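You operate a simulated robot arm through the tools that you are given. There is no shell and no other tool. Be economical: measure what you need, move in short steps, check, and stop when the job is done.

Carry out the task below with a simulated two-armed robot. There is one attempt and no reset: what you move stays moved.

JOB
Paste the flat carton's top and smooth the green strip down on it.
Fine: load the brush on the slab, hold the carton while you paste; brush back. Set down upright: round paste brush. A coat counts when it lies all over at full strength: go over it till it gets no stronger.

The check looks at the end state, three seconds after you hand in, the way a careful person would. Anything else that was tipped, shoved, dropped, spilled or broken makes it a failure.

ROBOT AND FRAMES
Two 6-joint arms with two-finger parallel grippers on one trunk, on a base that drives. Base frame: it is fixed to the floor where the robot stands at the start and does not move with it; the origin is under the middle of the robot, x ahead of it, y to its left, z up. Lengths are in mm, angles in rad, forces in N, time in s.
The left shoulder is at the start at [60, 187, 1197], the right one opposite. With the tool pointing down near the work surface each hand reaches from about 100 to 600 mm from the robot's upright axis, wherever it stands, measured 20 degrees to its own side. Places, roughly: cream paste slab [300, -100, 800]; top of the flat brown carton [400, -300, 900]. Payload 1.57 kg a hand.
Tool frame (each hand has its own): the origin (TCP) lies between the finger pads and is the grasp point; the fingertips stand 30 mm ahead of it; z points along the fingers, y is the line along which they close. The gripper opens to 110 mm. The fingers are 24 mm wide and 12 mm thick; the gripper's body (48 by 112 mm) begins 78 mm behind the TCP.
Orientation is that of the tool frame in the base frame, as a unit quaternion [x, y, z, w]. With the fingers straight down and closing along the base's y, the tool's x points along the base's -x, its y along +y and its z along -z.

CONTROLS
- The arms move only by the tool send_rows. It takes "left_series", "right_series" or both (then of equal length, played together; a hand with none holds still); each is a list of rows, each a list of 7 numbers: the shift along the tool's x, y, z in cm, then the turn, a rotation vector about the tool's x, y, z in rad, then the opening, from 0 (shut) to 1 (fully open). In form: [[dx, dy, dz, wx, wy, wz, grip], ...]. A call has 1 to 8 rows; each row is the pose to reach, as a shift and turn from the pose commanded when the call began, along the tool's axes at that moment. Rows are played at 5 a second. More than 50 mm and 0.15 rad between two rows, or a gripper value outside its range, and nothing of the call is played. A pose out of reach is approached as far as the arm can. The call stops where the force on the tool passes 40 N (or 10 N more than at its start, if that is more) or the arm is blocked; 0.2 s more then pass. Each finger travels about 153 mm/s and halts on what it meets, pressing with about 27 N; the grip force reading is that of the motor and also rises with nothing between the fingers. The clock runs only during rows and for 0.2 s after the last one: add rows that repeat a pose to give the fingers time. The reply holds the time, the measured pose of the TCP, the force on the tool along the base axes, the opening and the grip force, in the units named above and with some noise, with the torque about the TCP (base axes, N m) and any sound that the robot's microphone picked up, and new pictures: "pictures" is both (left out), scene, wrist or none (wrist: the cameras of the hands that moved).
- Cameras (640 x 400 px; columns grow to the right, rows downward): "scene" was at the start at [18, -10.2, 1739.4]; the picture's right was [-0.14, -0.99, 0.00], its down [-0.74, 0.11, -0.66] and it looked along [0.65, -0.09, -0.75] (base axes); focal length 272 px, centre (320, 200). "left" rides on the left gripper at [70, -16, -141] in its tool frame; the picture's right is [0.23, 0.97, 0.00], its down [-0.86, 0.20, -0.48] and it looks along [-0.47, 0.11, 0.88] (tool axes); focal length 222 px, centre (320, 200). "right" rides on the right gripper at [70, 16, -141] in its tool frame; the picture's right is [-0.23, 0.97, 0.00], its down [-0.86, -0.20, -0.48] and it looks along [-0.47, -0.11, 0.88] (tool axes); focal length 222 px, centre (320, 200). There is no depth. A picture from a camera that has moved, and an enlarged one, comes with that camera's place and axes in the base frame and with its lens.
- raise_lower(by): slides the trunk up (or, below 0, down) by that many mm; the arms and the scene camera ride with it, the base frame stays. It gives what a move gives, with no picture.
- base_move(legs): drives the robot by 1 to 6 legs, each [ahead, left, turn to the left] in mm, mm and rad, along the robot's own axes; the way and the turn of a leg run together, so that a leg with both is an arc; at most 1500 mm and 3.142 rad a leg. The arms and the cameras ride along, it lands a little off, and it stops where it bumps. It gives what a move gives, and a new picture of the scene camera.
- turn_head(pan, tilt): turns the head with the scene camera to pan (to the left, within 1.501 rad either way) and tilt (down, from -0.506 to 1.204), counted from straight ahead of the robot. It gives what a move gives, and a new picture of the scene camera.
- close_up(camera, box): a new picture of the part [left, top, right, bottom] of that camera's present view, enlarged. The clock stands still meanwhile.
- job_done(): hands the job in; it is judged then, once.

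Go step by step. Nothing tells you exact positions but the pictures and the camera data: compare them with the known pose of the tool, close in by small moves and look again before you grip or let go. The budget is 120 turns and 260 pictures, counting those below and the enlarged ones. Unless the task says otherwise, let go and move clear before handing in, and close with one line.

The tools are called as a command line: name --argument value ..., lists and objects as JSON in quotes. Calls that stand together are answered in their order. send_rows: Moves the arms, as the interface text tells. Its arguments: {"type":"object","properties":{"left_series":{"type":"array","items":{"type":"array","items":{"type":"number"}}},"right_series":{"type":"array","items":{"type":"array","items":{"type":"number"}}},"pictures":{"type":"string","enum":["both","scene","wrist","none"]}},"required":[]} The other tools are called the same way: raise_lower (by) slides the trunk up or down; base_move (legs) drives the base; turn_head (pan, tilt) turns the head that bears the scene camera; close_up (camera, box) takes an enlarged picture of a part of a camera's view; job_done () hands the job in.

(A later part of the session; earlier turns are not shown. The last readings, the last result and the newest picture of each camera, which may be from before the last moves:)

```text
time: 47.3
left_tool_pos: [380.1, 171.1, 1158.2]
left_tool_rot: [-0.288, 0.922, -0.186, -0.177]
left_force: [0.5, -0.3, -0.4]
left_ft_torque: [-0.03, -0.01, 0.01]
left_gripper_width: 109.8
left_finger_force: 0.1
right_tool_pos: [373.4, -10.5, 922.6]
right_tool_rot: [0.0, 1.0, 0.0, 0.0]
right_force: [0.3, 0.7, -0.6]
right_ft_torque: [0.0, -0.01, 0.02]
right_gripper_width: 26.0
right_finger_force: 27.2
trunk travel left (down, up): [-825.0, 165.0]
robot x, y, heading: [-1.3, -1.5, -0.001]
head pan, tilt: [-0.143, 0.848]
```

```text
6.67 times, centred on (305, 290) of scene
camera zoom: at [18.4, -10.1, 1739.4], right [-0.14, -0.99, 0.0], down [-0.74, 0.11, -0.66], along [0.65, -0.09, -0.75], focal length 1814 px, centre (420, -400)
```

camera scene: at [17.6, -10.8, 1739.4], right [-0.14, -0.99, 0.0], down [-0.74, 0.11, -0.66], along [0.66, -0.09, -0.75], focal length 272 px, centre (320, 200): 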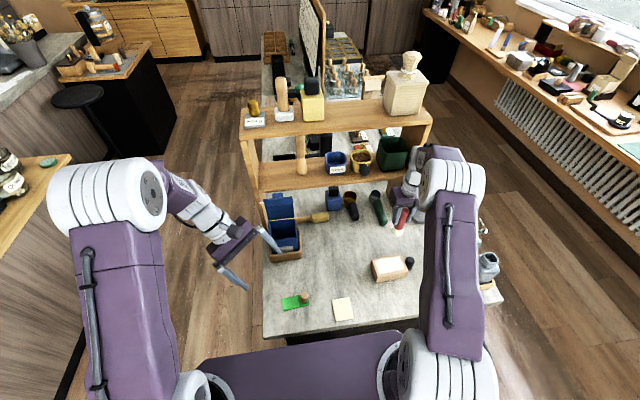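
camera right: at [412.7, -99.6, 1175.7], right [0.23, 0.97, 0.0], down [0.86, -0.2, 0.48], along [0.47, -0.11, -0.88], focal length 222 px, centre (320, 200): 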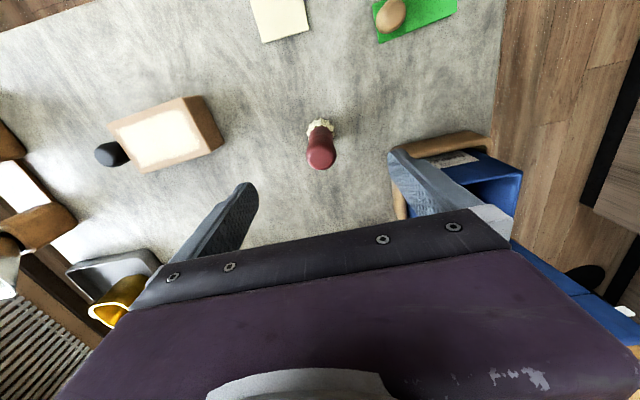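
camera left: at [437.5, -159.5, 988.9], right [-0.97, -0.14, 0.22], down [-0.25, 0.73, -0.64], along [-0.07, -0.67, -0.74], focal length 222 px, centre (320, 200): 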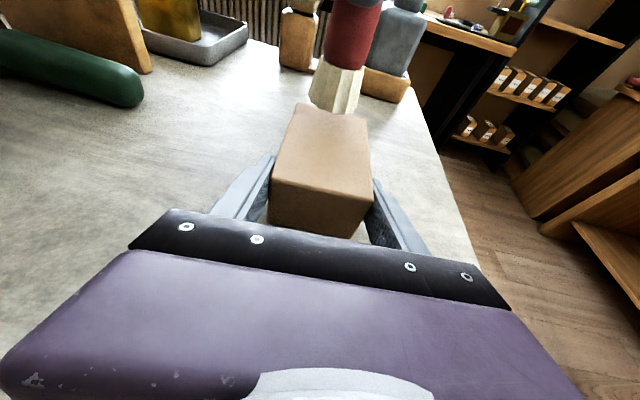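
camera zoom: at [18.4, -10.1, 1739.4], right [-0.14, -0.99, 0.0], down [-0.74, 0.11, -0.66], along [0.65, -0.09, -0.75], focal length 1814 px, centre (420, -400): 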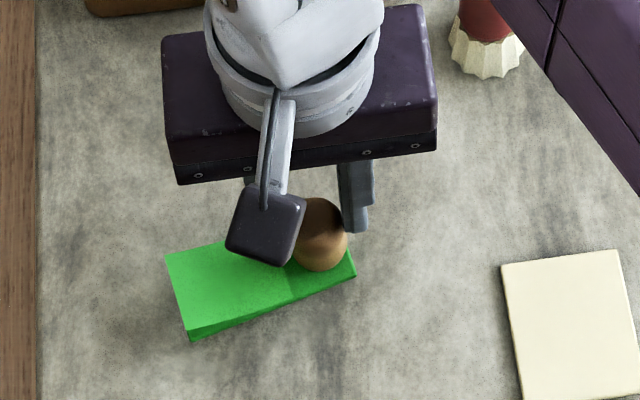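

The stiff end seems partly lifted; I can't tell whether the strip hangs level. I lift 40 mm more and look again.

send_rows --right_series '[[0, 0, -2, 0, 0, 0, 0.12], [0, 0, -4, 0, 0, 0, 0.12], [0, 0, -4, 0, 0, 0, 0.12]]' --pictures "scene"

close_up --camera "right" --box '[220, 80, 460, 230]'

close_up --camera "scene" --box '[265, 250, 345, 310]'

close_up --camera "left" --box '[200, 20, 520, 220]'

```text
time: 48.1
left_tool_pos: [379.8, 171.6, 1159.1]
left_tool_rot: [-0.289, 0.922, -0.186, -0.176]
left_force: [-0.3, 1.0, -0.2]
left_ft_torque: [-0.01, -0.02, 0.03]
left_gripper_width: 110.0
left_finger_force: 0.0
right_tool_pos: [372.9, -10.3, 963.3]
right_tool_rot: [0.001, 1.0, -0.001, -0.001]
right_force: [-1.1, 0.3, -1.4]
right_ft_torque: [-0.02, 0.01, -0.04]
right_gripper_width: 25.7
right_finger_force: 26.8
trunk travel left (down, up): [-825.0, 165.0]
robot x, y, heading: [1.4, -1.6, 0.001]
head pan, tilt: [-0.143, 0.848]
camera scene: at [18.5, -10.1, 1739.4], right [-0.14, -0.99, 0.0], down [-0.74, 0.11, -0.66], along [0.65, -0.09, -0.75], focal length 272 px, centre (320, 200)
```

scene: 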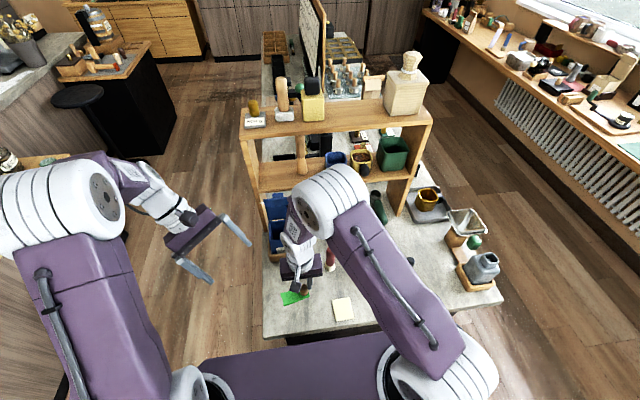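

```text
2.67 times, centred on (340, 155) of right
camera zoom: at [304.9, 5.3, 1106.2], right [0.23, 0.97, 0.0], down [0.86, -0.2, 0.48], along [0.47, -0.11, -0.88], focal length 592 px, centre (267, 320)
```

zoom: 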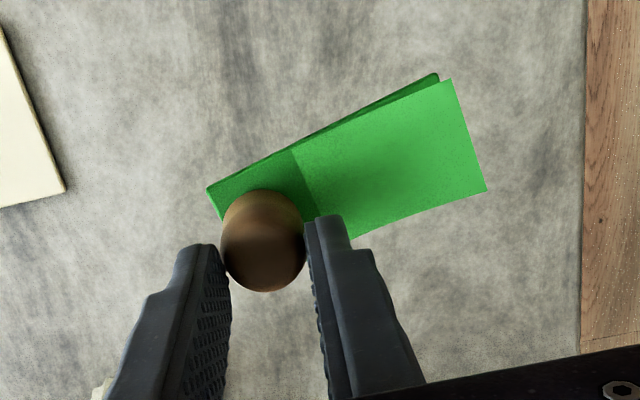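

```text
6.67 times, centred on (305, 280) of scene
camera zoom: at [18.5, -10.1, 1739.4], right [-0.14, -0.99, 0.0], down [-0.74, 0.11, -0.66], along [0.65, -0.09, -0.75], focal length 1814 px, centre (420, -333)
```

zoom: 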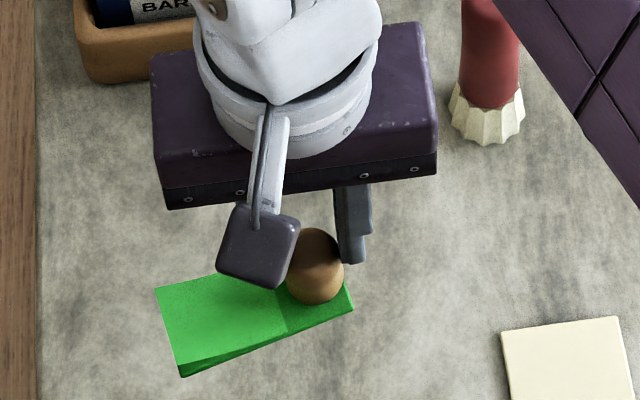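

```text
2.00 times, centred on (360, 120) of left
camera zoom: at [366.5, 188.8, 1315.7], right [-0.76, 0.64, -0.14], down [0.65, 0.76, 0.0], along [0.1, -0.09, -0.99], focal length 444 px, centre (240, 360)
```

zoom: 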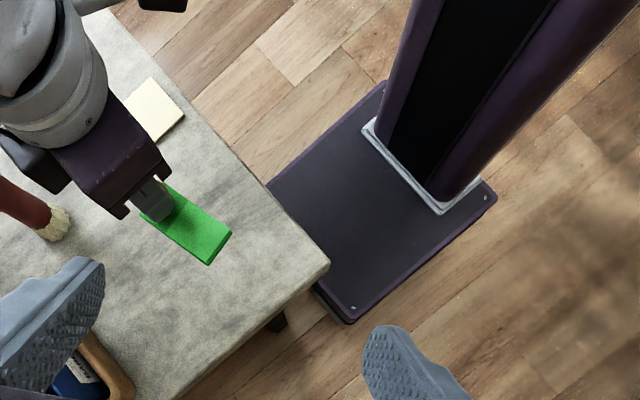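

The strip hangs from the knob, turned to about 0.2 rad yaw and drooping a little at the flap side. I raise it and carry it over the carton, turning it by 0.15 rad to match the carton.

send_rows --right_series '[[0, -2, -2, 0, 0, 0.02, 0.12], [-0.5, -6.5, -3.7, 0, 0, 0.04, 0.12], [-1.3, -11.2, -3.7, 0, 0, 0.06, 0.12], [-2.1, -15.9, -3.7, 0, 0, 0.08, 0.12], [-3, -20.6, -3.7, 0, 0, 0.1, 0.12], [-4, -25.2, -3.7, 0, 0, 0.12, 0.12], [-5, -29.6, -3.7, 0, 0, 0.14, 0.12], [-6, -33.4, -3.7, 0, 0, 0.15, 0.12]]' --pictures "both"

close_up --camera "right" --box '[220, 60, 460, 210]'

close_up --camera "scene" --box '[350, 220, 430, 285]'

```text
time: 49.9
left_tool_pos: [378.9, 169.5, 1159.9]
left_tool_rot: [-0.288, 0.923, -0.185, -0.177]
left_force: [0.5, 0.3, 0.4]
left_ft_torque: [0.02, -0.04, 0.03]
left_gripper_width: 109.8
left_finger_force: 0.1
right_tool_pos: [433.2, -345.4, 999.2]
right_tool_rot: [0.075, 0.997, 0.0, 0.001]
right_force: [0.8, -0.8, -0.2]
right_ft_torque: [0.02, -0.01, -0.03]
right_gripper_width: 26.0
right_finger_force: 27.4
trunk travel left (down, up): [-825.0, 165.0]
robot x, y, heading: [1.2, -2.3, -0.001]
head pan, tilt: [-0.143, 0.848]
camera scene: at [18.3, -12.3, 1739.4], right [-0.14, -0.99, 0.0], down [-0.74, 0.11, -0.66], along [0.65, -0.09, -0.75], focal length 272 px, centre (320, 200)
camera right: at [367.6, -320.2, 1142.1], right [0.37, 0.93, 0.0], down [0.82, -0.33, 0.48], along [0.44, -0.18, -0.88], focal length 222 px, centre (320, 200)
```

scene: 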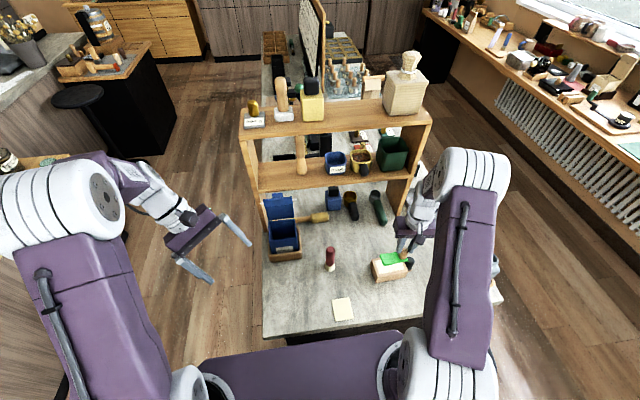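
right: 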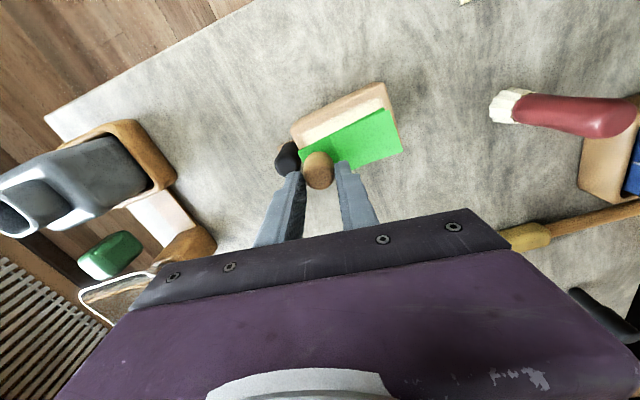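

```text
2.67 times, centred on (340, 135) of right
camera zoom: at [367.6, -320.2, 1142.1], right [0.37, 0.93, 0.0], down [0.82, -0.33, 0.48], along [0.44, -0.18, -0.88], focal length 592 px, centre (267, 373)
```

zoom: 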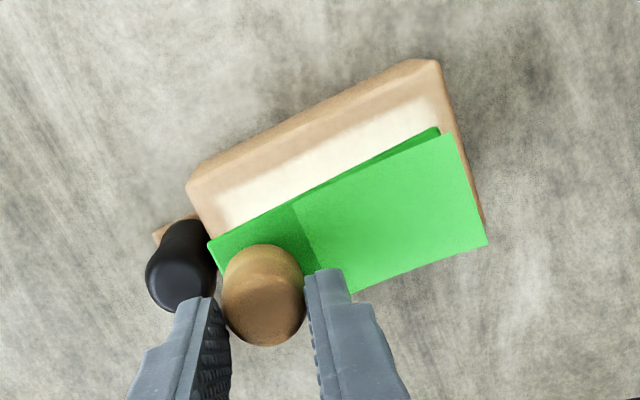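

```text
6.15 times, centred on (390, 252) of scene
camera zoom: at [18.3, -12.3, 1739.4], right [-0.14, -0.99, 0.0], down [-0.74, 0.11, -0.66], along [0.65, -0.09, -0.75], focal length 1674 px, centre (-111, -123)
```

zoom: 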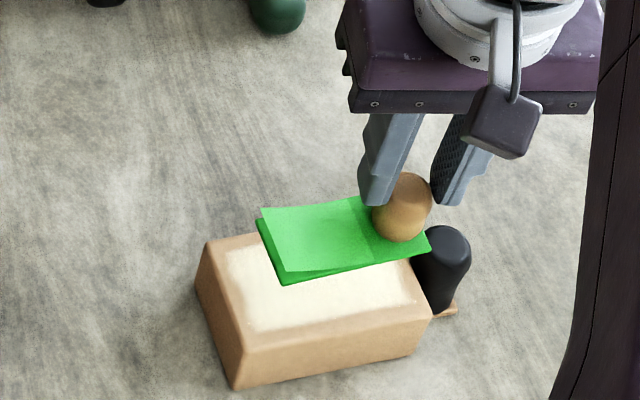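

Position and yaw fit (strip centre over the carton's centre), but the flap side droops by roughly 0.2 rad. I tilt the hand to level the strip, then check.

send_rows --right_series '[[0.05, -0.2, 0, -0.098, 0.02, 0, 0.12], [0.06, -0.4, 0, -0.186, 0.039, 0, 0.12], [0.06, -0.4, 0, -0.186, 0.039, 0, 0.12]]' --pictures "none"

close_up --camera "scene" --box '[350, 220, 430, 285]'

close_up --camera "right" --box '[220, 60, 460, 210]'

```text
time: 50.7
left_tool_pos: [378.6, 170.9, 1158.2]
left_tool_rot: [-0.287, 0.923, -0.186, -0.177]
left_force: [0.5, -0.1, -0.3]
left_ft_torque: [0.0, -0.03, -0.03]
left_gripper_width: 109.9
left_finger_force: 0.0
right_tool_pos: [432.2, -348.3, 1000.8]
right_tool_rot: [0.075, 0.993, 0.093, -0.012]
right_force: [-0.4, 0.9, -1.5]
right_ft_torque: [-0.01, 0.0, 0.0]
right_gripper_width: 25.8
right_finger_force: 26.5
trunk travel left (down, up): [-825.0, 165.0]
robot x, y, heading: [-1.8, 0.5, 0.001]
head pan, tilt: [-0.143, 0.848]
```

```text
6.15 times, centred on (390, 252) of scene
camera zoom: at [18.0, -9.1, 1739.4], right [-0.14, -0.99, 0.0], down [-0.74, 0.11, -0.66], along [0.65, -0.09, -0.75], focal length 1674 px, centre (-111, -123)
```

zoom: 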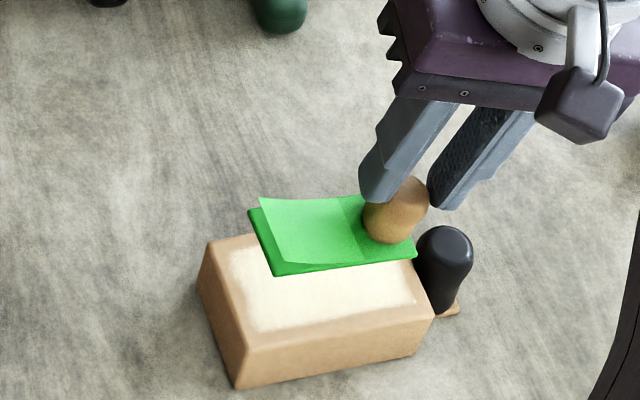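

```text
2.67 times, centred on (340, 135) of right
camera zoom: at [368.0, -349.1, 1146.5], right [0.37, 0.91, 0.17], down [0.82, -0.41, 0.4], along [0.43, -0.01, -0.9], focal length 592 px, centre (267, 373)
```

zoom: 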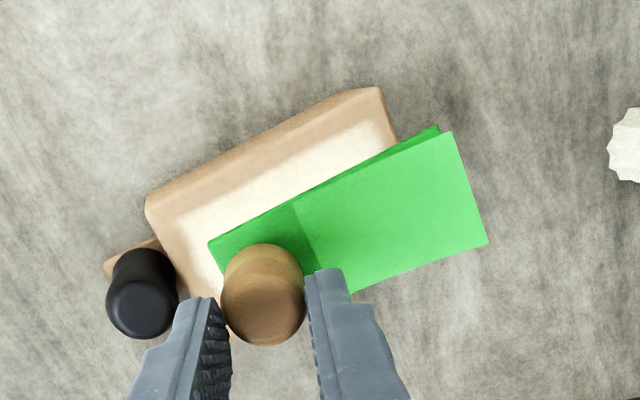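

The strip is now level with the carton top. I correct by (+3,-6) mm and descend 45 mm, then look.

send_rows --right_series '[[-0.39, -0.54, -0.12, 0, 0, 0, 0.12], [-0.44, -0.82, 1.36, 0, 0, 0, 0.12], [-0.5, -1.09, 2.83, 0, 0, 0, 0.12], [-0.56, -1.37, 4.3, 0, 0, 0, 0.12], [-0.56, -1.37, 4.3, 0, 0, 0, 0.12]]' --pictures "none"

close_up --camera "scene" --box '[355, 230, 425, 287]'

close_up --camera "right" --box '[220, 60, 460, 210]'

```text
time: 51.9
left_tool_pos: [379.7, 170.2, 1158.9]
left_tool_rot: [-0.287, 0.923, -0.186, -0.178]
left_force: [-0.5, 0.0, 0.6]
left_ft_torque: [-0.02, -0.03, 0.0]
left_gripper_width: 110.1
left_finger_force: 0.3
right_tool_pos: [435.3, -353.8, 954.0]
right_tool_rot: [0.075, 0.993, 0.093, -0.012]
right_force: [0.9, 0.5, -0.2]
right_ft_torque: [0.02, 0.0, 0.02]
right_gripper_width: 25.9
right_finger_force: 27.2
trunk travel left (down, up): [-825.0, 165.0]
robot x, y, heading: [0.6, 1.7, -0.007]
head pan, tilt: [-0.143, 0.848]
```

```text
7.02 times, centred on (390, 258) of scene
camera zoom: at [17.9, -10.0, 1739.4], right [-0.14, -0.99, 0.0], down [-0.74, 0.11, -0.66], along [0.65, -0.09, -0.75], focal length 1910 px, centre (-171, -210)
```

zoom: 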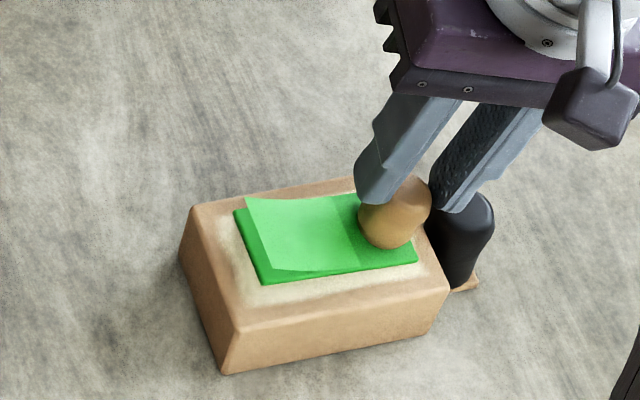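

```text
2.67 times, centred on (340, 135) of right
camera zoom: at [370.7, -355.5, 1101.0], right [0.37, 0.91, 0.17], down [0.82, -0.41, 0.4], along [0.43, -0.01, -0.9], focal length 592 px, centre (267, 373)
```

zoom: 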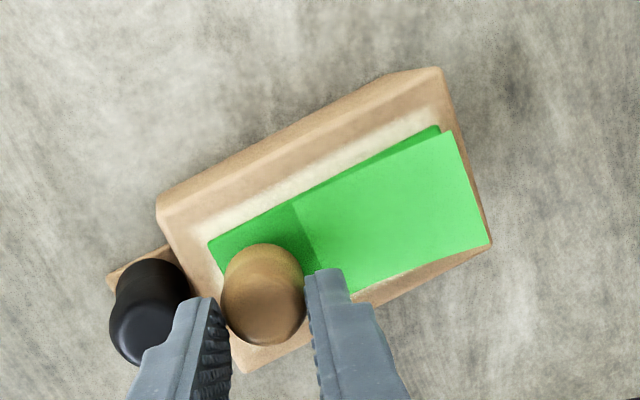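

The strip hangs only about 7 mm above the coat (corner near (413,-356,894)) and is centred. I lower it in small steps until contact.

send_rows --right_series '[[-0.02, -0.07, 0.39, 0, 0, 0, 0.12], [-0.03, -0.11, 0.59, 0, 0, 0, 0.12], [-0.03, -0.13, 0.69, 0, 0, 0, 0.12], [-0.03, -0.13, 0.69, 0, 0, 0, 0.12]]' --pictures "none"

close_up --camera "scene" --box '[355, 230, 425, 287]'

```text
time: 52.9
left_tool_pos: [378.2, 172.0, 1159.6]
left_tool_rot: [-0.289, 0.922, -0.188, -0.176]
left_force: [-0.5, -0.3, -0.4]
left_ft_torque: [-0.01, 0.02, -0.02]
left_gripper_width: 110.0
left_finger_force: 0.1
right_tool_pos: [434.5, -352.4, 950.7]
right_tool_rot: [0.074, 0.993, 0.092, -0.011]
right_force: [4.6, 1.7, 26.3]
right_ft_torque: [-0.01, 0.19, -0.05]
right_gripper_width: 26.2
right_finger_force: 27.0
trunk travel left (down, up): [-825.0, 165.0]
robot x, y, heading: [-0.7, -2.1, -0.003]
head pan, tilt: [-0.143, 0.848]
```

```text
7.02 times, centred on (390, 258) of scene
camera zoom: at [15.3, -6.4, 1739.6], right [-0.14, -0.99, 0.0], down [-0.74, 0.11, -0.66], along [0.66, -0.1, -0.75], focal length 1910 px, centre (-171, -210)
```

zoom: 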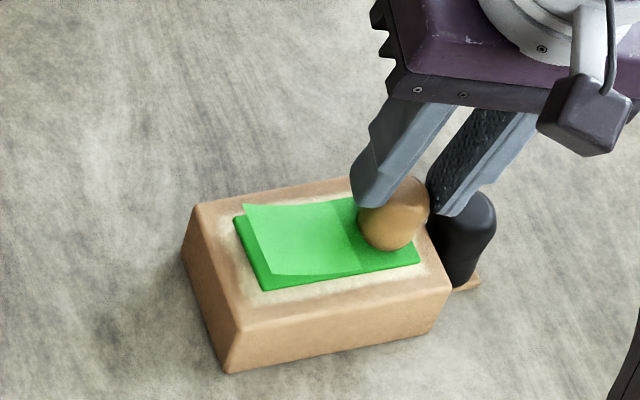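

It's in contact (26 N) and well centred on the coat. I ease the load, open a little and back off along the fingers.

send_rows --right_series '[[0, 0.01, -0.1, 0, 0, 0, 0.2], [0, 0.02, -0.15, 0, 0, 0, 0.4], [0, 0.02, -0.15, 0, 0, 0, 0.42], [0, 0, -2, 0, 0, 0, 0.42], [0, 0, -5, 0, 0, 0, 0.42], [0, 0, -9, 0, 0, 0, 0.42], [0, 0, -9, 0, 0, 0, 0.42]]' --pictures "none"

close_up --camera "scene" --box '[355, 230, 425, 287]'

close_up --camera "right" --box '[220, 60, 460, 210]'

```text
time: 54.5
left_tool_pos: [379.7, 170.3, 1158.9]
left_tool_rot: [-0.288, 0.922, -0.186, -0.177]
left_force: [-0.9, 0.1, -0.8]
left_ft_torque: [0.02, 0.08, 0.01]
left_gripper_width: 109.9
left_finger_force: 0.0
right_tool_pos: [436.5, -370.5, 1037.2]
right_tool_rot: [0.074, 0.993, 0.094, -0.013]
right_force: [-0.7, -0.9, -0.3]
right_ft_torque: [0.0, 0.0, 0.01]
right_gripper_width: 46.0
right_finger_force: 0.0
trunk travel left (down, up): [-825.0, 165.0]
robot x, y, heading: [-0.6, -0.7, -0.002]
head pan, tilt: [-0.143, 0.848]
```

```text
7.02 times, centred on (390, 258) of scene
camera zoom: at [18.6, -10.6, 1739.4], right [-0.14, -0.99, 0.0], down [-0.74, 0.11, -0.66], along [0.65, -0.09, -0.75], focal length 1910 px, centre (-171, -210)
```

zoom: 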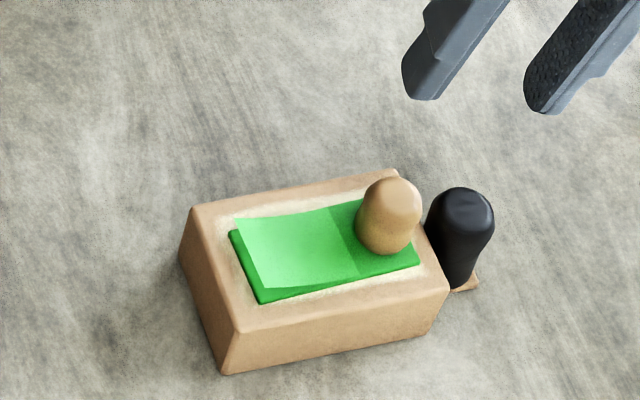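

```text
2.67 times, centred on (340, 135) of right
camera zoom: at [373.1, -371.1, 1182.8], right [0.37, 0.91, 0.17], down [0.82, -0.41, 0.4], along [0.43, -0.01, -0.9], focal length 592 px, centre (267, 373)
```

zoom: 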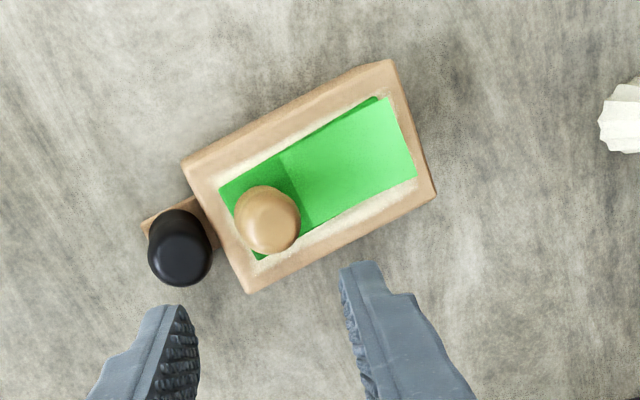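

The strip lies centred on the coat, its free end still curling up. I straighten the right hand, close its fingers and go above the flap to press it down.

send_rows --right_series '[[0.25, 2.5, 1, 0.062, -0.013, 0, 0.2], [0.6, 4.5, 3.5, 0.124, -0.026, 0, 0], [0.9, 5.2, 6, 0.186, -0.039, 0, 0], [1.15, 5.78, 8.96, 0.186, -0.039, 0, 0], [1.15, 5.78, 8.96, 0.186, -0.039, 0, 0]]' --pictures "none"

close_up --camera "scene" --box '[355, 230, 425, 287]'

close_up --camera "right" --box '[220, 60, 460, 210]'

```text
time: 55.7
left_tool_pos: [379.2, 170.3, 1158.1]
left_tool_rot: [-0.288, 0.922, -0.186, -0.177]
left_force: [-0.4, -0.4, -0.1]
left_ft_torque: [0.01, 0.02, 0.01]
left_gripper_width: 110.1
left_finger_force: 0.1
right_tool_pos: [430.7, -297.4, 961.3]
right_tool_rot: [0.075, 0.997, -0.001, 0.0]
right_force: [0.3, 0.4, -0.8]
right_ft_torque: [0.02, 0.0, -0.02]
right_gripper_width: 0.0
right_finger_force: 21.6
trunk travel left (down, up): [-825.0, 165.0]
robot x, y, heading: [-1.3, 2.9, -0.001]
head pan, tilt: [-0.143, 0.848]
```

```text
7.02 times, centred on (390, 258) of scene
camera zoom: at [17.9, -10.1, 1739.4], right [-0.14, -0.99, 0.0], down [-0.74, 0.11, -0.66], along [0.66, -0.09, -0.75], focal length 1910 px, centre (-171, -210)
```

zoom: 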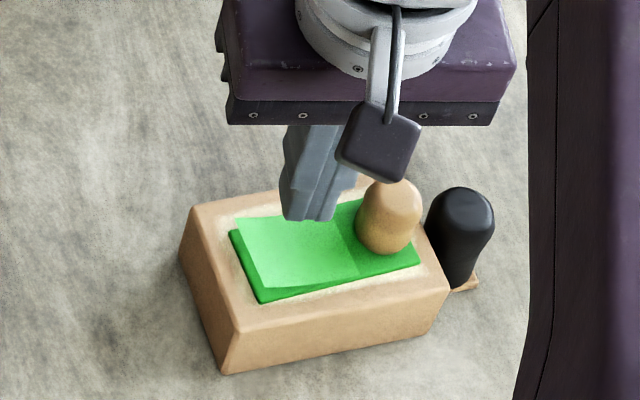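

```text
2.67 times, centred on (340, 135) of right
camera zoom: at [366.3, -270.9, 1104.5], right [0.37, 0.93, 0.0], down [0.82, -0.32, 0.48], along [0.44, -0.18, -0.88], focal length 592 px, centre (267, 373)
```

zoom: 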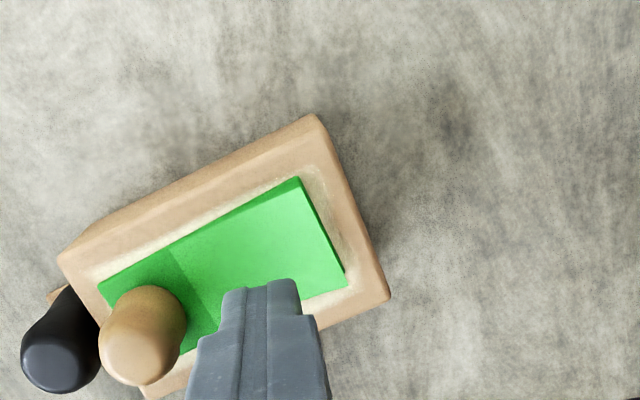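

The closed fingertips are above the flap's middle. I lower them onto it carefully.

send_rows --right_series '[[0, 0, 2, 0, 0, 0, 0], [0, 0, 3.2, 0, 0, 0, 0], [0, 0, 3.6, 0, 0, 0, 0], [0, 0, 3.8, 0, 0, 0, 0], [0, 0, 3.8, 0, 0, 0, 0]]' --pictures "none"

close_up --camera "scene" --box '[355, 230, 425, 287]'

```text
time: 56.9
left_tool_pos: [378.0, 170.5, 1160.0]
left_tool_rot: [-0.288, 0.923, -0.186, -0.177]
left_force: [0.6, -0.3, -0.9]
left_ft_torque: [-0.01, 0.01, -0.01]
left_gripper_width: 110.0
left_finger_force: 0.1
right_tool_pos: [432.7, -298.3, 923.4]
right_tool_rot: [0.074, 0.997, 0.0, 0.001]
right_force: [0.0, -3.1, 17.0]
right_ft_torque: [-0.12, 0.03, 0.01]
right_gripper_width: 0.0
right_finger_force: 21.9
trunk travel left (down, up): [-825.0, 165.0]
robot x, y, heading: [-0.7, 0.8, -0.001]
head pan, tilt: [-0.143, 0.848]
```

```text
7.02 times, centred on (390, 258) of scene
camera zoom: at [15.4, -9.5, 1739.7], right [-0.14, -0.99, 0.0], down [-0.74, 0.11, -0.66], along [0.66, -0.09, -0.75], focal length 1910 px, centre (-171, -210)
```

zoom: 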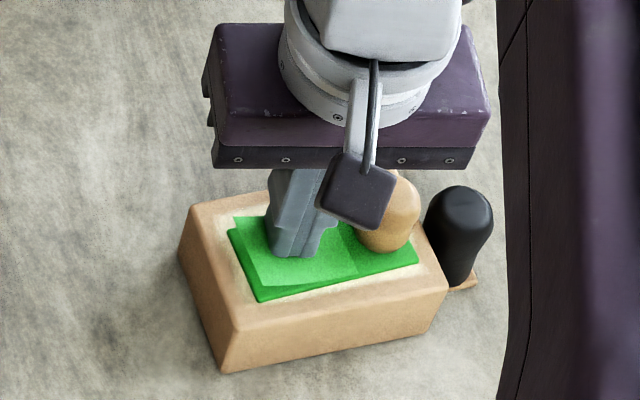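

17 N contact at tip z≈893. I stroke along the strip from near the crease out past its free end.

send_rows --right_series '[[-0.12, -0.6, -0.2, 0, 0, 0, 0], [-0.22, -1.1, 0, 0, 0, 0, 0], [0, 0, 0, 0, 0, 0, 0], [0.16, 0.8, 0.03, 0, 0, 0, 0], [0.32, 1.6, 0.06, 0, 0, 0, 0], [0.48, 2.4, 0.06, 0, 0, 0, 0], [0.6, 3, 0.06, 0, 0, 0, 0], [0.6, 3, -2, 0, 0, 0, 0]]' --pictures "none"

close_up --camera "scene" --box '[355, 230, 425, 287]'

close_up --camera "right" --box '[160, 100, 400, 250]'

```text
time: 58.4
left_tool_pos: [376.7, 170.4, 1159.9]
left_tool_rot: [-0.288, 0.922, -0.187, -0.177]
left_force: [-0.2, 0.0, -0.4]
left_ft_torque: [-0.03, -0.01, -0.01]
left_gripper_width: 110.2
left_finger_force: 0.0
right_tool_pos: [431.2, -273.1, 923.2]
right_tool_rot: [0.075, 0.997, -0.001, 0.002]
right_force: [-5.2, -6.7, 19.3]
right_ft_torque: [-0.2, 0.23, 0.06]
right_gripper_width: 0.2
right_finger_force: 21.1
trunk travel left (down, up): [-825.0, 165.0]
robot x, y, heading: [-3.0, 1.5, -0.005]
head pan, tilt: [-0.143, 0.848]
stopped in row 7 (right hand): the force on the tool passed its limit (the readings are from after the stop); the commanded pose is now the measured one
```

```text
7.02 times, centred on (390, 258) of scene
camera zoom: at [14.6, -9.4, 1739.2], right [-0.14, -0.99, 0.0], down [-0.74, 0.11, -0.66], along [0.66, -0.1, -0.75], focal length 1910 px, centre (-171, -210)
```

zoom: 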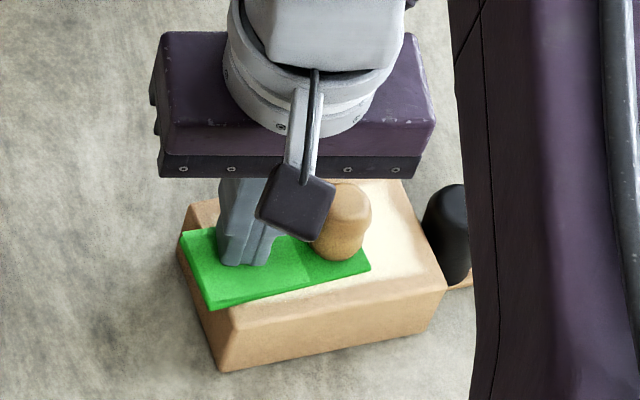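

```text
2.67 times, centred on (280, 175) of right
camera zoom: at [364.7, -246.4, 1065.8], right [0.37, 0.93, 0.0], down [0.81, -0.32, 0.48], along [0.45, -0.18, -0.88], focal length 592 px, centre (427, 267)
```

zoom: 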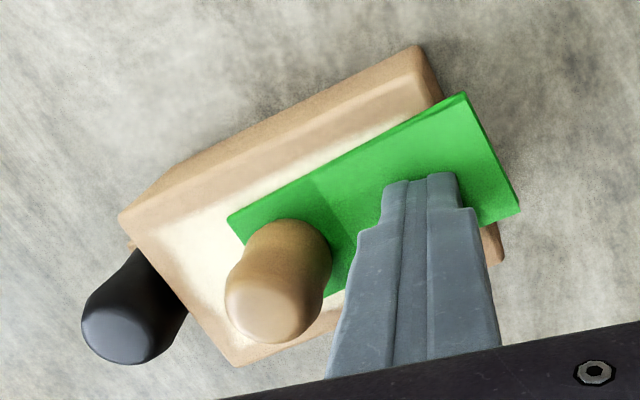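

The strip slid about 25 mm along with my fingers, so it isn't stuck yet. I lift straight up and see how the flap looks now.

send_rows --right_series '[[0, 0, -1, 0, 0, 0, 0], [0, 0, -4, 0, 0, 0, 0], [0, 0, -8, 0, 0, 0, 0], [-2, 0, -11, 0, 0, 0, 0], [-2, 0, -11, 0, 0, 0, 0]]' --pictures "none"

close_up --camera "scene" --box '[355, 230, 425, 287]'

close_up --camera "right" --box '[200, 60, 400, 185]'

```text
time: 59.6
left_tool_pos: [378.1, 169.8, 1159.6]
left_tool_rot: [-0.288, 0.922, -0.186, -0.177]
left_force: [-0.2, 1.0, 0.5]
left_ft_torque: [0.0, 0.01, -0.01]
left_gripper_width: 110.1
left_finger_force: 0.1
right_tool_pos: [451.1, -275.9, 1031.7]
right_tool_rot: [0.075, 0.997, -0.001, 0.002]
right_force: [0.8, 0.9, -0.2]
right_ft_torque: [-0.02, 0.01, -0.01]
right_gripper_width: 0.0
right_finger_force: 21.1
trunk travel left (down, up): [-825.0, 165.0]
robot x, y, heading: [0.4, -2.7, 0.001]
head pan, tilt: [-0.143, 0.848]
```

```text
7.02 times, centred on (390, 258) of scene
camera zoom: at [17.9, -10.4, 1739.4], right [-0.14, -0.99, 0.0], down [-0.74, 0.11, -0.66], along [0.66, -0.09, -0.75], focal length 1910 px, centre (-171, -210)
```

zoom: 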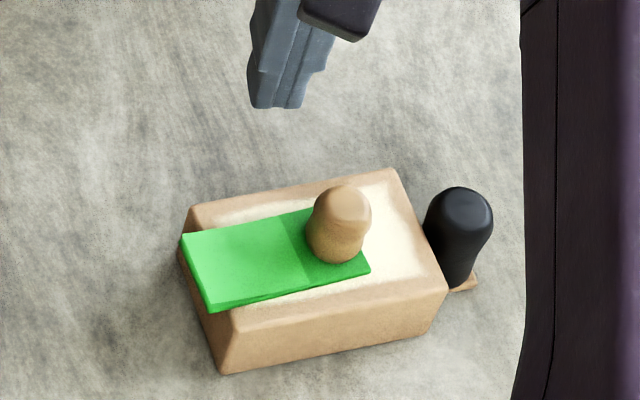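

```text
3.20 times, centred on (300, 122) of right
camera zoom: at [385.7, -249.2, 1175.5], right [0.37, 0.93, 0.0], down [0.81, -0.32, 0.48], along [0.45, -0.18, -0.88], focal length 711 px, centre (384, 448)
```

zoom: 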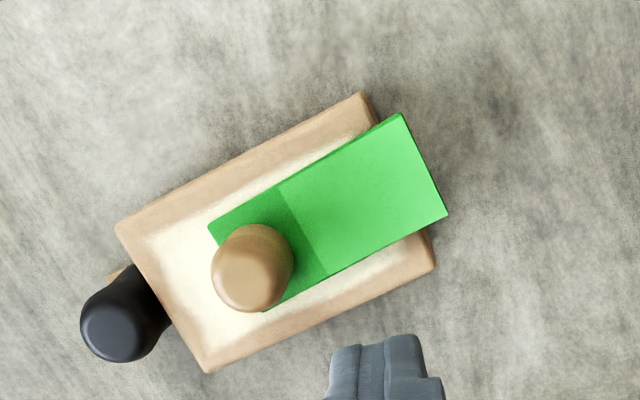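

The flap now lies flat, but the strip must go back: its centre is at (427.6,-290), the carton's at (431.5,-313.5). I go over the knob at about (430,-319.5) and lower the half-open fingers around it.

send_rows --right_series '[[0.7, -2.3, 0, 0, 0, 0, 0.2], [1.43, -4.6, 1, 0, 0, 0, 0.4], [1.43, -4.6, 4.5, 0, 0, 0, 0.4], [1.43, -4.6, 8, 0, 0, 0, 0.4], [1.43, -4.6, 10.6, 0, 0, 0, 0.4], [1.43, -4.6, 10.6, 0, 0, 0, 0.4]]' --pictures "none"

close_up --camera "right" --box '[220, 90, 420, 215]'

close_up --camera "scene" --box '[355, 230, 425, 287]'

```text
time: 61.0
left_tool_pos: [379.9, 170.9, 1158.3]
left_tool_rot: [-0.288, 0.922, -0.187, -0.177]
left_force: [0.3, 0.0, 1.0]
left_ft_torque: [0.01, 0.02, -0.01]
left_gripper_width: 110.1
left_finger_force: 0.0
right_tool_pos: [428.4, -319.1, 926.9]
right_tool_rot: [0.075, 0.997, -0.002, 0.002]
right_force: [0.2, 0.0, 0.2]
right_ft_torque: [0.0, 0.02, 0.0]
right_gripper_width: 43.9
right_finger_force: 0.1
trunk travel left (down, up): [-825.0, 165.0]
robot x, y, heading: [-0.2, -0.9, 0.0]
head pan, tilt: [-0.143, 0.848]
```

```text
3.20 times, centred on (320, 152) of right
camera zoom: at [363.1, -292.1, 1069.1], right [0.37, 0.93, 0.0], down [0.81, -0.32, 0.48], along [0.45, -0.18, -0.88], focal length 711 px, centre (320, 352)
```

zoom: 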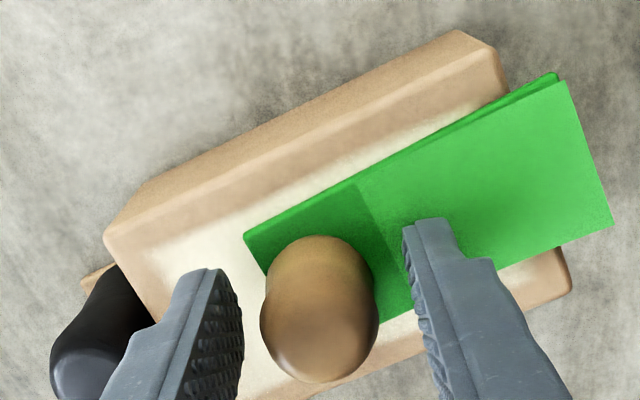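

```text
7.02 times, centred on (390, 258) of scene
camera zoom: at [17.9, -9.9, 1739.4], right [-0.14, -0.99, 0.0], down [-0.74, 0.11, -0.66], along [0.65, -0.09, -0.75], focal length 1910 px, centre (-171, -210)
```

zoom: 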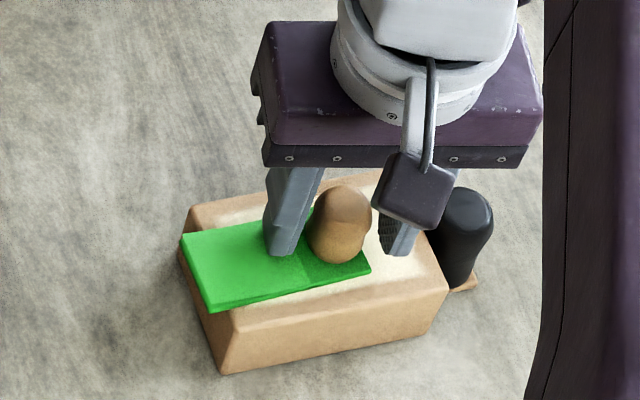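

The knob sits between the fingers. I grip it, ease it up 1.5 mm, move it back by (+3,-25) mm with a 0.055 rad turn, and set it down again, still held.

send_rows --right_series '[[0, 0, 0, 0, 0, 0, 0.2], [0, 0, 0, 0, 0, 0, 0.12], [0, 0, 0, 0, 0, 0, 0.12], [0, 0, -0.15, 0, 0, 0, 0.12], [-0.25, -0.9, -0.15, 0, 0, 0.02, 0.12], [-0.5, -1.7, -0.15, 0, 0, 0.04, 0.12], [-0.68, -2.47, -0.15, 0, 0, 0.055, 0.12], [-0.68, -2.47, -0.1, 0, 0, 0.055, 0.12]]' --pictures "none"

close_up --camera "right" --box '[220, 90, 420, 215]'

close_up --camera "scene" --box '[355, 230, 425, 287]'

```text
time: 62.8
left_tool_pos: [379.2, 168.5, 1159.5]
left_tool_rot: [-0.288, 0.923, -0.187, -0.176]
left_force: [-0.3, 0.0, 0.2]
left_ft_torque: [0.02, -0.01, 0.0]
left_gripper_width: 110.3
left_finger_force: 0.1
right_tool_pos: [434.1, -344.2, 925.9]
right_tool_rot: [0.103, 0.995, -0.002, 0.003]
right_force: [-0.2, 0.0, -0.1]
right_ft_torque: [0.02, -0.02, -0.01]
right_gripper_width: 26.1
right_finger_force: 27.0
trunk travel left (down, up): [-825.0, 165.0]
robot x, y, heading: [3.3, -0.4, 0.002]
head pan, tilt: [-0.143, 0.848]
```

```text
3.20 times, centred on (320, 152) of right
camera zoom: at [369.9, -314.2, 1069.1], right [0.42, 0.91, 0.0], down [0.8, -0.37, 0.48], along [0.44, -0.2, -0.88], focal length 711 px, centre (320, 352)
```

zoom: 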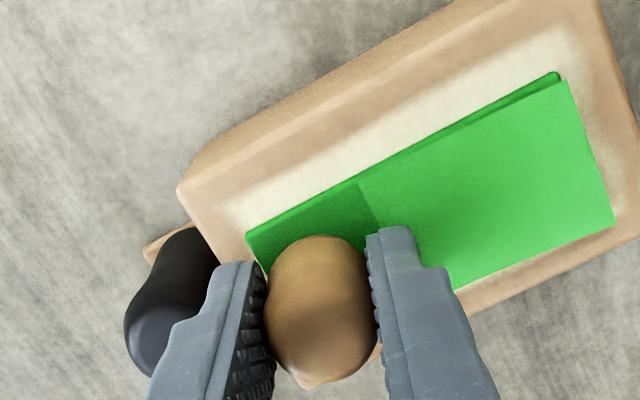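

```text
7.02 times, centred on (390, 258) of scene
camera zoom: at [18.1, -10.4, 1739.4], right [-0.14, -0.99, 0.0], down [-0.74, 0.11, -0.66], along [0.65, -0.09, -0.75], focal length 1910 px, centre (-171, -210)
```

zoom: 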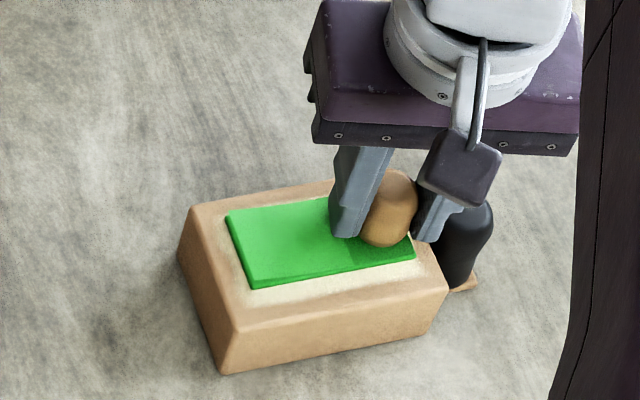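

Strip is aligned, flat, but about 5 mm too far in x. I shift it 4 mm towards me and lower until it rests with light force.

send_rows --right_series '[[0.2, -0.04, 0, 0, 0, 0, 0.12], [0.42, -0.08, 0, 0, 0, 0, 0.12], [0.42, -0.08, 0.1, 0, 0, 0, 0.12], [0.42, -0.08, 0.2, 0, 0, 0, 0.12], [0.42, -0.08, 0.2, 0, 0, 0, 0.12]]' --pictures "none"

close_up --camera "scene" --box '[355, 230, 425, 287]'

```text
time: 64.0
left_tool_pos: [379.7, 170.5, 1160.1]
left_tool_rot: [-0.289, 0.922, -0.187, -0.177]
left_force: [-0.2, -0.7, -0.2]
left_ft_torque: [-0.01, 0.01, 0.0]
left_gripper_width: 109.9
left_finger_force: 0.1
right_tool_pos: [430.7, -345.2, 926.5]
right_tool_rot: [0.103, 0.995, -0.001, 0.003]
right_force: [2.1, -1.2, 17.5]
right_ft_torque: [0.27, -0.01, -0.02]
right_gripper_width: 26.1
right_finger_force: 26.7
trunk travel left (down, up): [-825.0, 165.0]
robot x, y, heading: [-2.0, 0.3, 0.001]
head pan, tilt: [-0.143, 0.848]
```

```text
7.02 times, centred on (390, 258) of scene
camera zoom: at [16.3, -9.1, 1739.6], right [-0.14, -0.99, 0.0], down [-0.74, 0.11, -0.66], along [0.66, -0.1, -0.75], focal length 1910 px, centre (-171, -210)
```

zoom: 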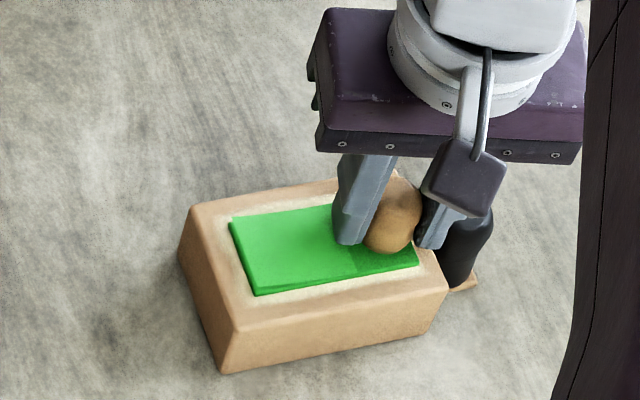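

It rests pressed at 17 N, centred. I open only slightly (the black handle is close by), rise straight up, and look at the flap.

send_rows --right_series '[[0, 0, -0.1, 0, 0, 0, 0.27], [0, 0, -0.1, 0, 0, 0, 0.28], [0, 0, -1, 0, 0, 0, 0.29], [0, 0, -2.2, 0, 0, 0, 0.3], [0, 0, -4.5, 0, 0, 0, 0.4], [0, 0, -9, 0, 0, 0, 0.4], [0, 0, -9, 0, 0, 0, 0.4]]' --pictures "none"

close_up --camera "scene" --box '[355, 230, 425, 287]'

close_up --camera "right" --box '[260, 60, 460, 185]'

```text
time: 65.6
left_tool_pos: [379.4, 170.0, 1158.0]
left_tool_rot: [-0.288, 0.923, -0.185, -0.177]
left_force: [0.7, 0.5, -0.9]
left_ft_torque: [-0.01, 0.01, 0.01]
left_gripper_width: 110.0
left_finger_force: 0.0
right_tool_pos: [430.9, -344.6, 1015.6]
right_tool_rot: [0.103, 0.995, -0.001, 0.001]
right_force: [0.5, -1.0, 0.1]
right_ft_torque: [0.02, 0.0, 0.0]
right_gripper_width: 44.0
right_finger_force: 0.1
trunk travel left (down, up): [-825.0, 165.0]
robot x, y, heading: [2.8, -3.5, -0.004]
head pan, tilt: [-0.143, 0.848]
```

```text
7.02 times, centred on (390, 258) of scene
camera zoom: at [18.5, -10.8, 1739.4], right [-0.14, -0.99, 0.0], down [-0.74, 0.11, -0.66], along [0.65, -0.09, -0.75], focal length 1910 px, centre (-171, -210)
```

zoom: 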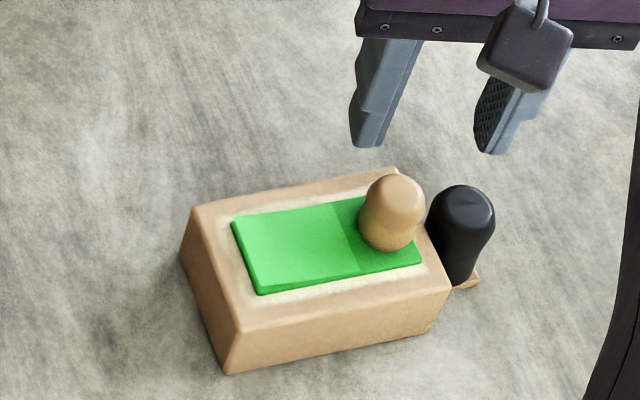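

```text
3.20 times, centred on (360, 122) of right
camera zoom: at [366.1, -313.9, 1158.4], right [0.42, 0.91, 0.0], down [0.8, -0.37, 0.48], along [0.44, -0.2, -0.88], focal length 711 px, centre (192, 448)
```

zoom: 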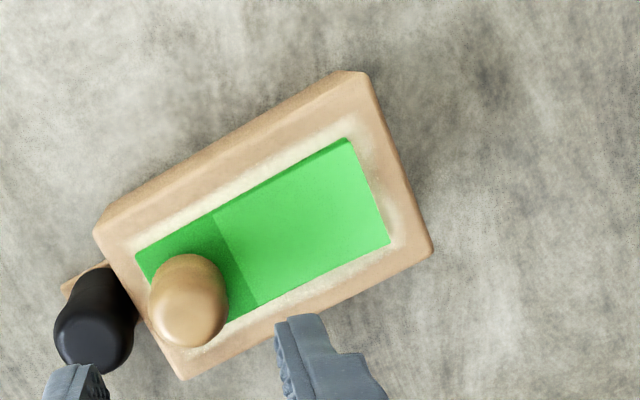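

The strip is centred and nearly flat. I look closer at its free end.

close_up --camera "scene" --box '[375, 248, 409, 278]'

close_up --camera "right" --box '[320, 90, 400, 150]'

```text
13.33 times, centred on (392, 263) of scene
camera zoom: at [18.5, -10.8, 1739.4], right [-0.14, -0.99, 0.0], down [-0.74, 0.11, -0.66], along [0.65, -0.09, -0.75], focal length 3628 px, centre (-640, -640)
```

zoom: 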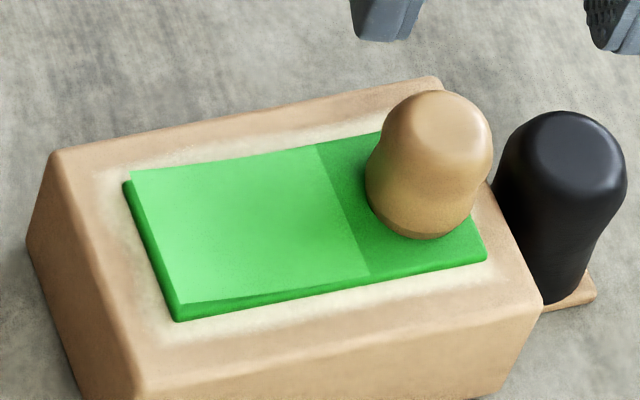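

```text
6.67 times, centred on (360, 120) of right
camera zoom: at [366.1, -313.9, 1158.4], right [0.42, 0.91, 0.0], down [0.8, -0.37, 0.48], along [0.44, -0.2, -0.88], focal length 1481 px, centre (53, 733)
```

zoom: 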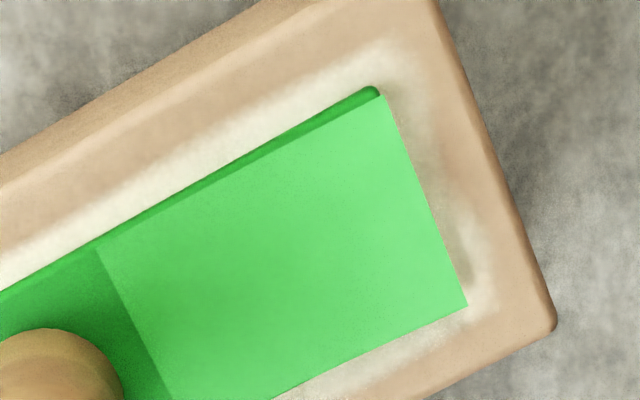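

A small lift of about 3 mm remains at the free end. I press it straight down with the closed fingertips near the end, without dragging.

send_rows --right_series '[[0.5, 2.5, 0, 0, 0, 0, 0.1], [1, 5, 1, 0, 0, 0, 0], [1.28, 6.13, 5, 0, 0, 0, 0], [1.28, 6.13, 8.5, 0, 0, 0, 0], [1.28, 6.13, 9.1, 0, 0, 0, 0], [1.28, 6.13, 9.3, 0, 0, 0, 0], [1.28, 6.13, 9.4, 0, 0, 0, 0], [1.28, 6.13, 9.4, 0, 0, 0, 0]]' --pictures "none"

close_up --camera "scene" --box '[365, 240, 415, 280]'

```text
time: 67.4
left_tool_pos: [377.2, 171.6, 1159.3]
left_tool_rot: [-0.288, 0.923, -0.187, -0.176]
left_force: [-0.2, -0.5, -0.7]
left_ft_torque: [0.01, 0.05, 0.0]
left_gripper_width: 110.2
left_finger_force: 0.0
right_tool_pos: [430.6, -280.5, 924.4]
right_tool_rot: [0.103, 0.995, -0.002, 0.005]
right_force: [4.8, -5.0, 32.8]
right_ft_torque: [-0.16, -0.03, 0.07]
right_gripper_width: 0.0
right_finger_force: 20.9
trunk travel left (down, up): [-825.0, 165.0]
robot x, y, heading: [-2.7, -2.0, -0.003]
head pan, tilt: [-0.143, 0.848]
```

```text
10.00 times, centred on (390, 260) of scene
camera zoom: at [14.5, -8.6, 1739.8], right [-0.14, -0.99, 0.0], down [-0.74, 0.11, -0.66], along [0.66, -0.1, -0.75], focal length 2721 px, centre (-380, -400)
```

zoom: 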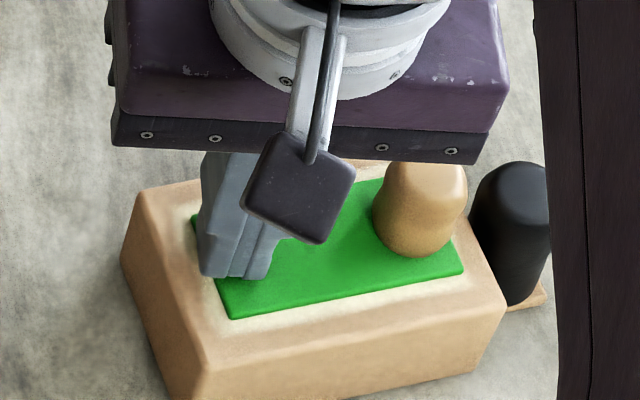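

Under the press the strip became one even green, flat throughout. I lift straight up and look.

send_rows --right_series '[[0, 0, -0.5, 0, 0, 0, 0], [0, 0, -3, 0, 0, 0, 0], [0, 0, -7, 0, 0, 0, 0], [-2, 0, -11, 0, 0, 0, 0], [-6, 1, -12, 0, 0, 0, 0], [-6, 1, -12, 0, 0, 0, 0]]' --pictures "none"

close_up --camera "scene" --box '[365, 240, 415, 280]'

close_up --camera "right" --box '[140, 20, 340, 145]'

```text
time: 68.8
left_tool_pos: [379.0, 171.1, 1159.1]
left_tool_rot: [-0.288, 0.923, -0.186, -0.177]
left_force: [-0.9, -0.7, -0.3]
left_ft_torque: [0.02, -0.02, 0.0]
left_gripper_width: 109.7
left_finger_force: 0.1
right_tool_pos: [490.1, -286.4, 1042.4]
right_tool_rot: [0.103, 0.995, -0.001, 0.002]
right_force: [0.1, 0.9, -0.3]
right_ft_torque: [-0.02, -0.02, -0.03]
right_gripper_width: 0.1
right_finger_force: 21.1
trunk travel left (down, up): [-825.0, 165.0]
robot x, y, heading: [-0.9, -3.2, -0.004]
head pan, tilt: [-0.143, 0.848]
```

```text
10.00 times, centred on (390, 260) of scene
camera zoom: at [17.4, -10.3, 1739.4], right [-0.14, -0.99, 0.0], down [-0.74, 0.11, -0.66], along [0.66, -0.09, -0.75], focal length 2721 px, centre (-380, -400)
```

zoom: 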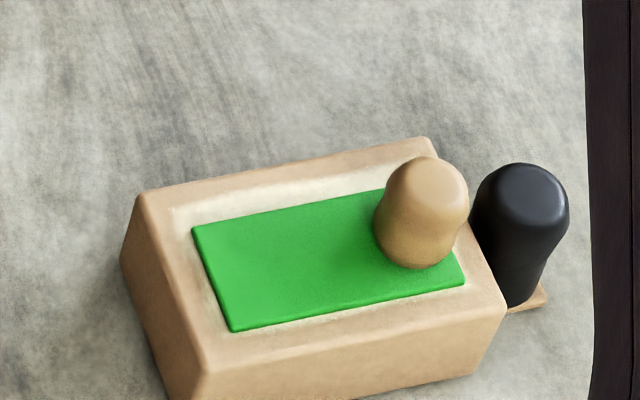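

```text
3.20 times, centred on (240, 82) of right
camera zoom: at [425.2, -256.0, 1184.4], right [0.42, 0.91, 0.0], down [0.8, -0.37, 0.48], along [0.44, -0.2, -0.88], focal length 711 px, centre (576, 576)
```

zoom: 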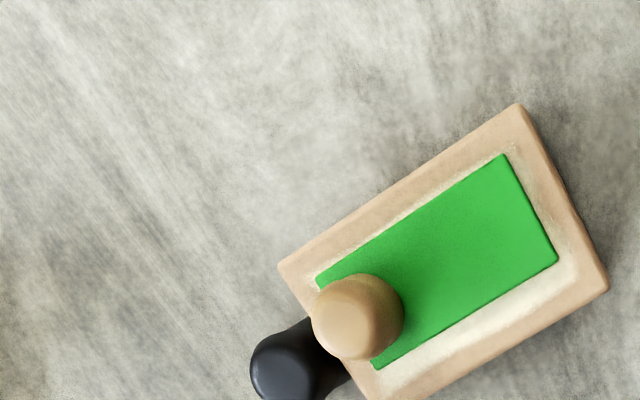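

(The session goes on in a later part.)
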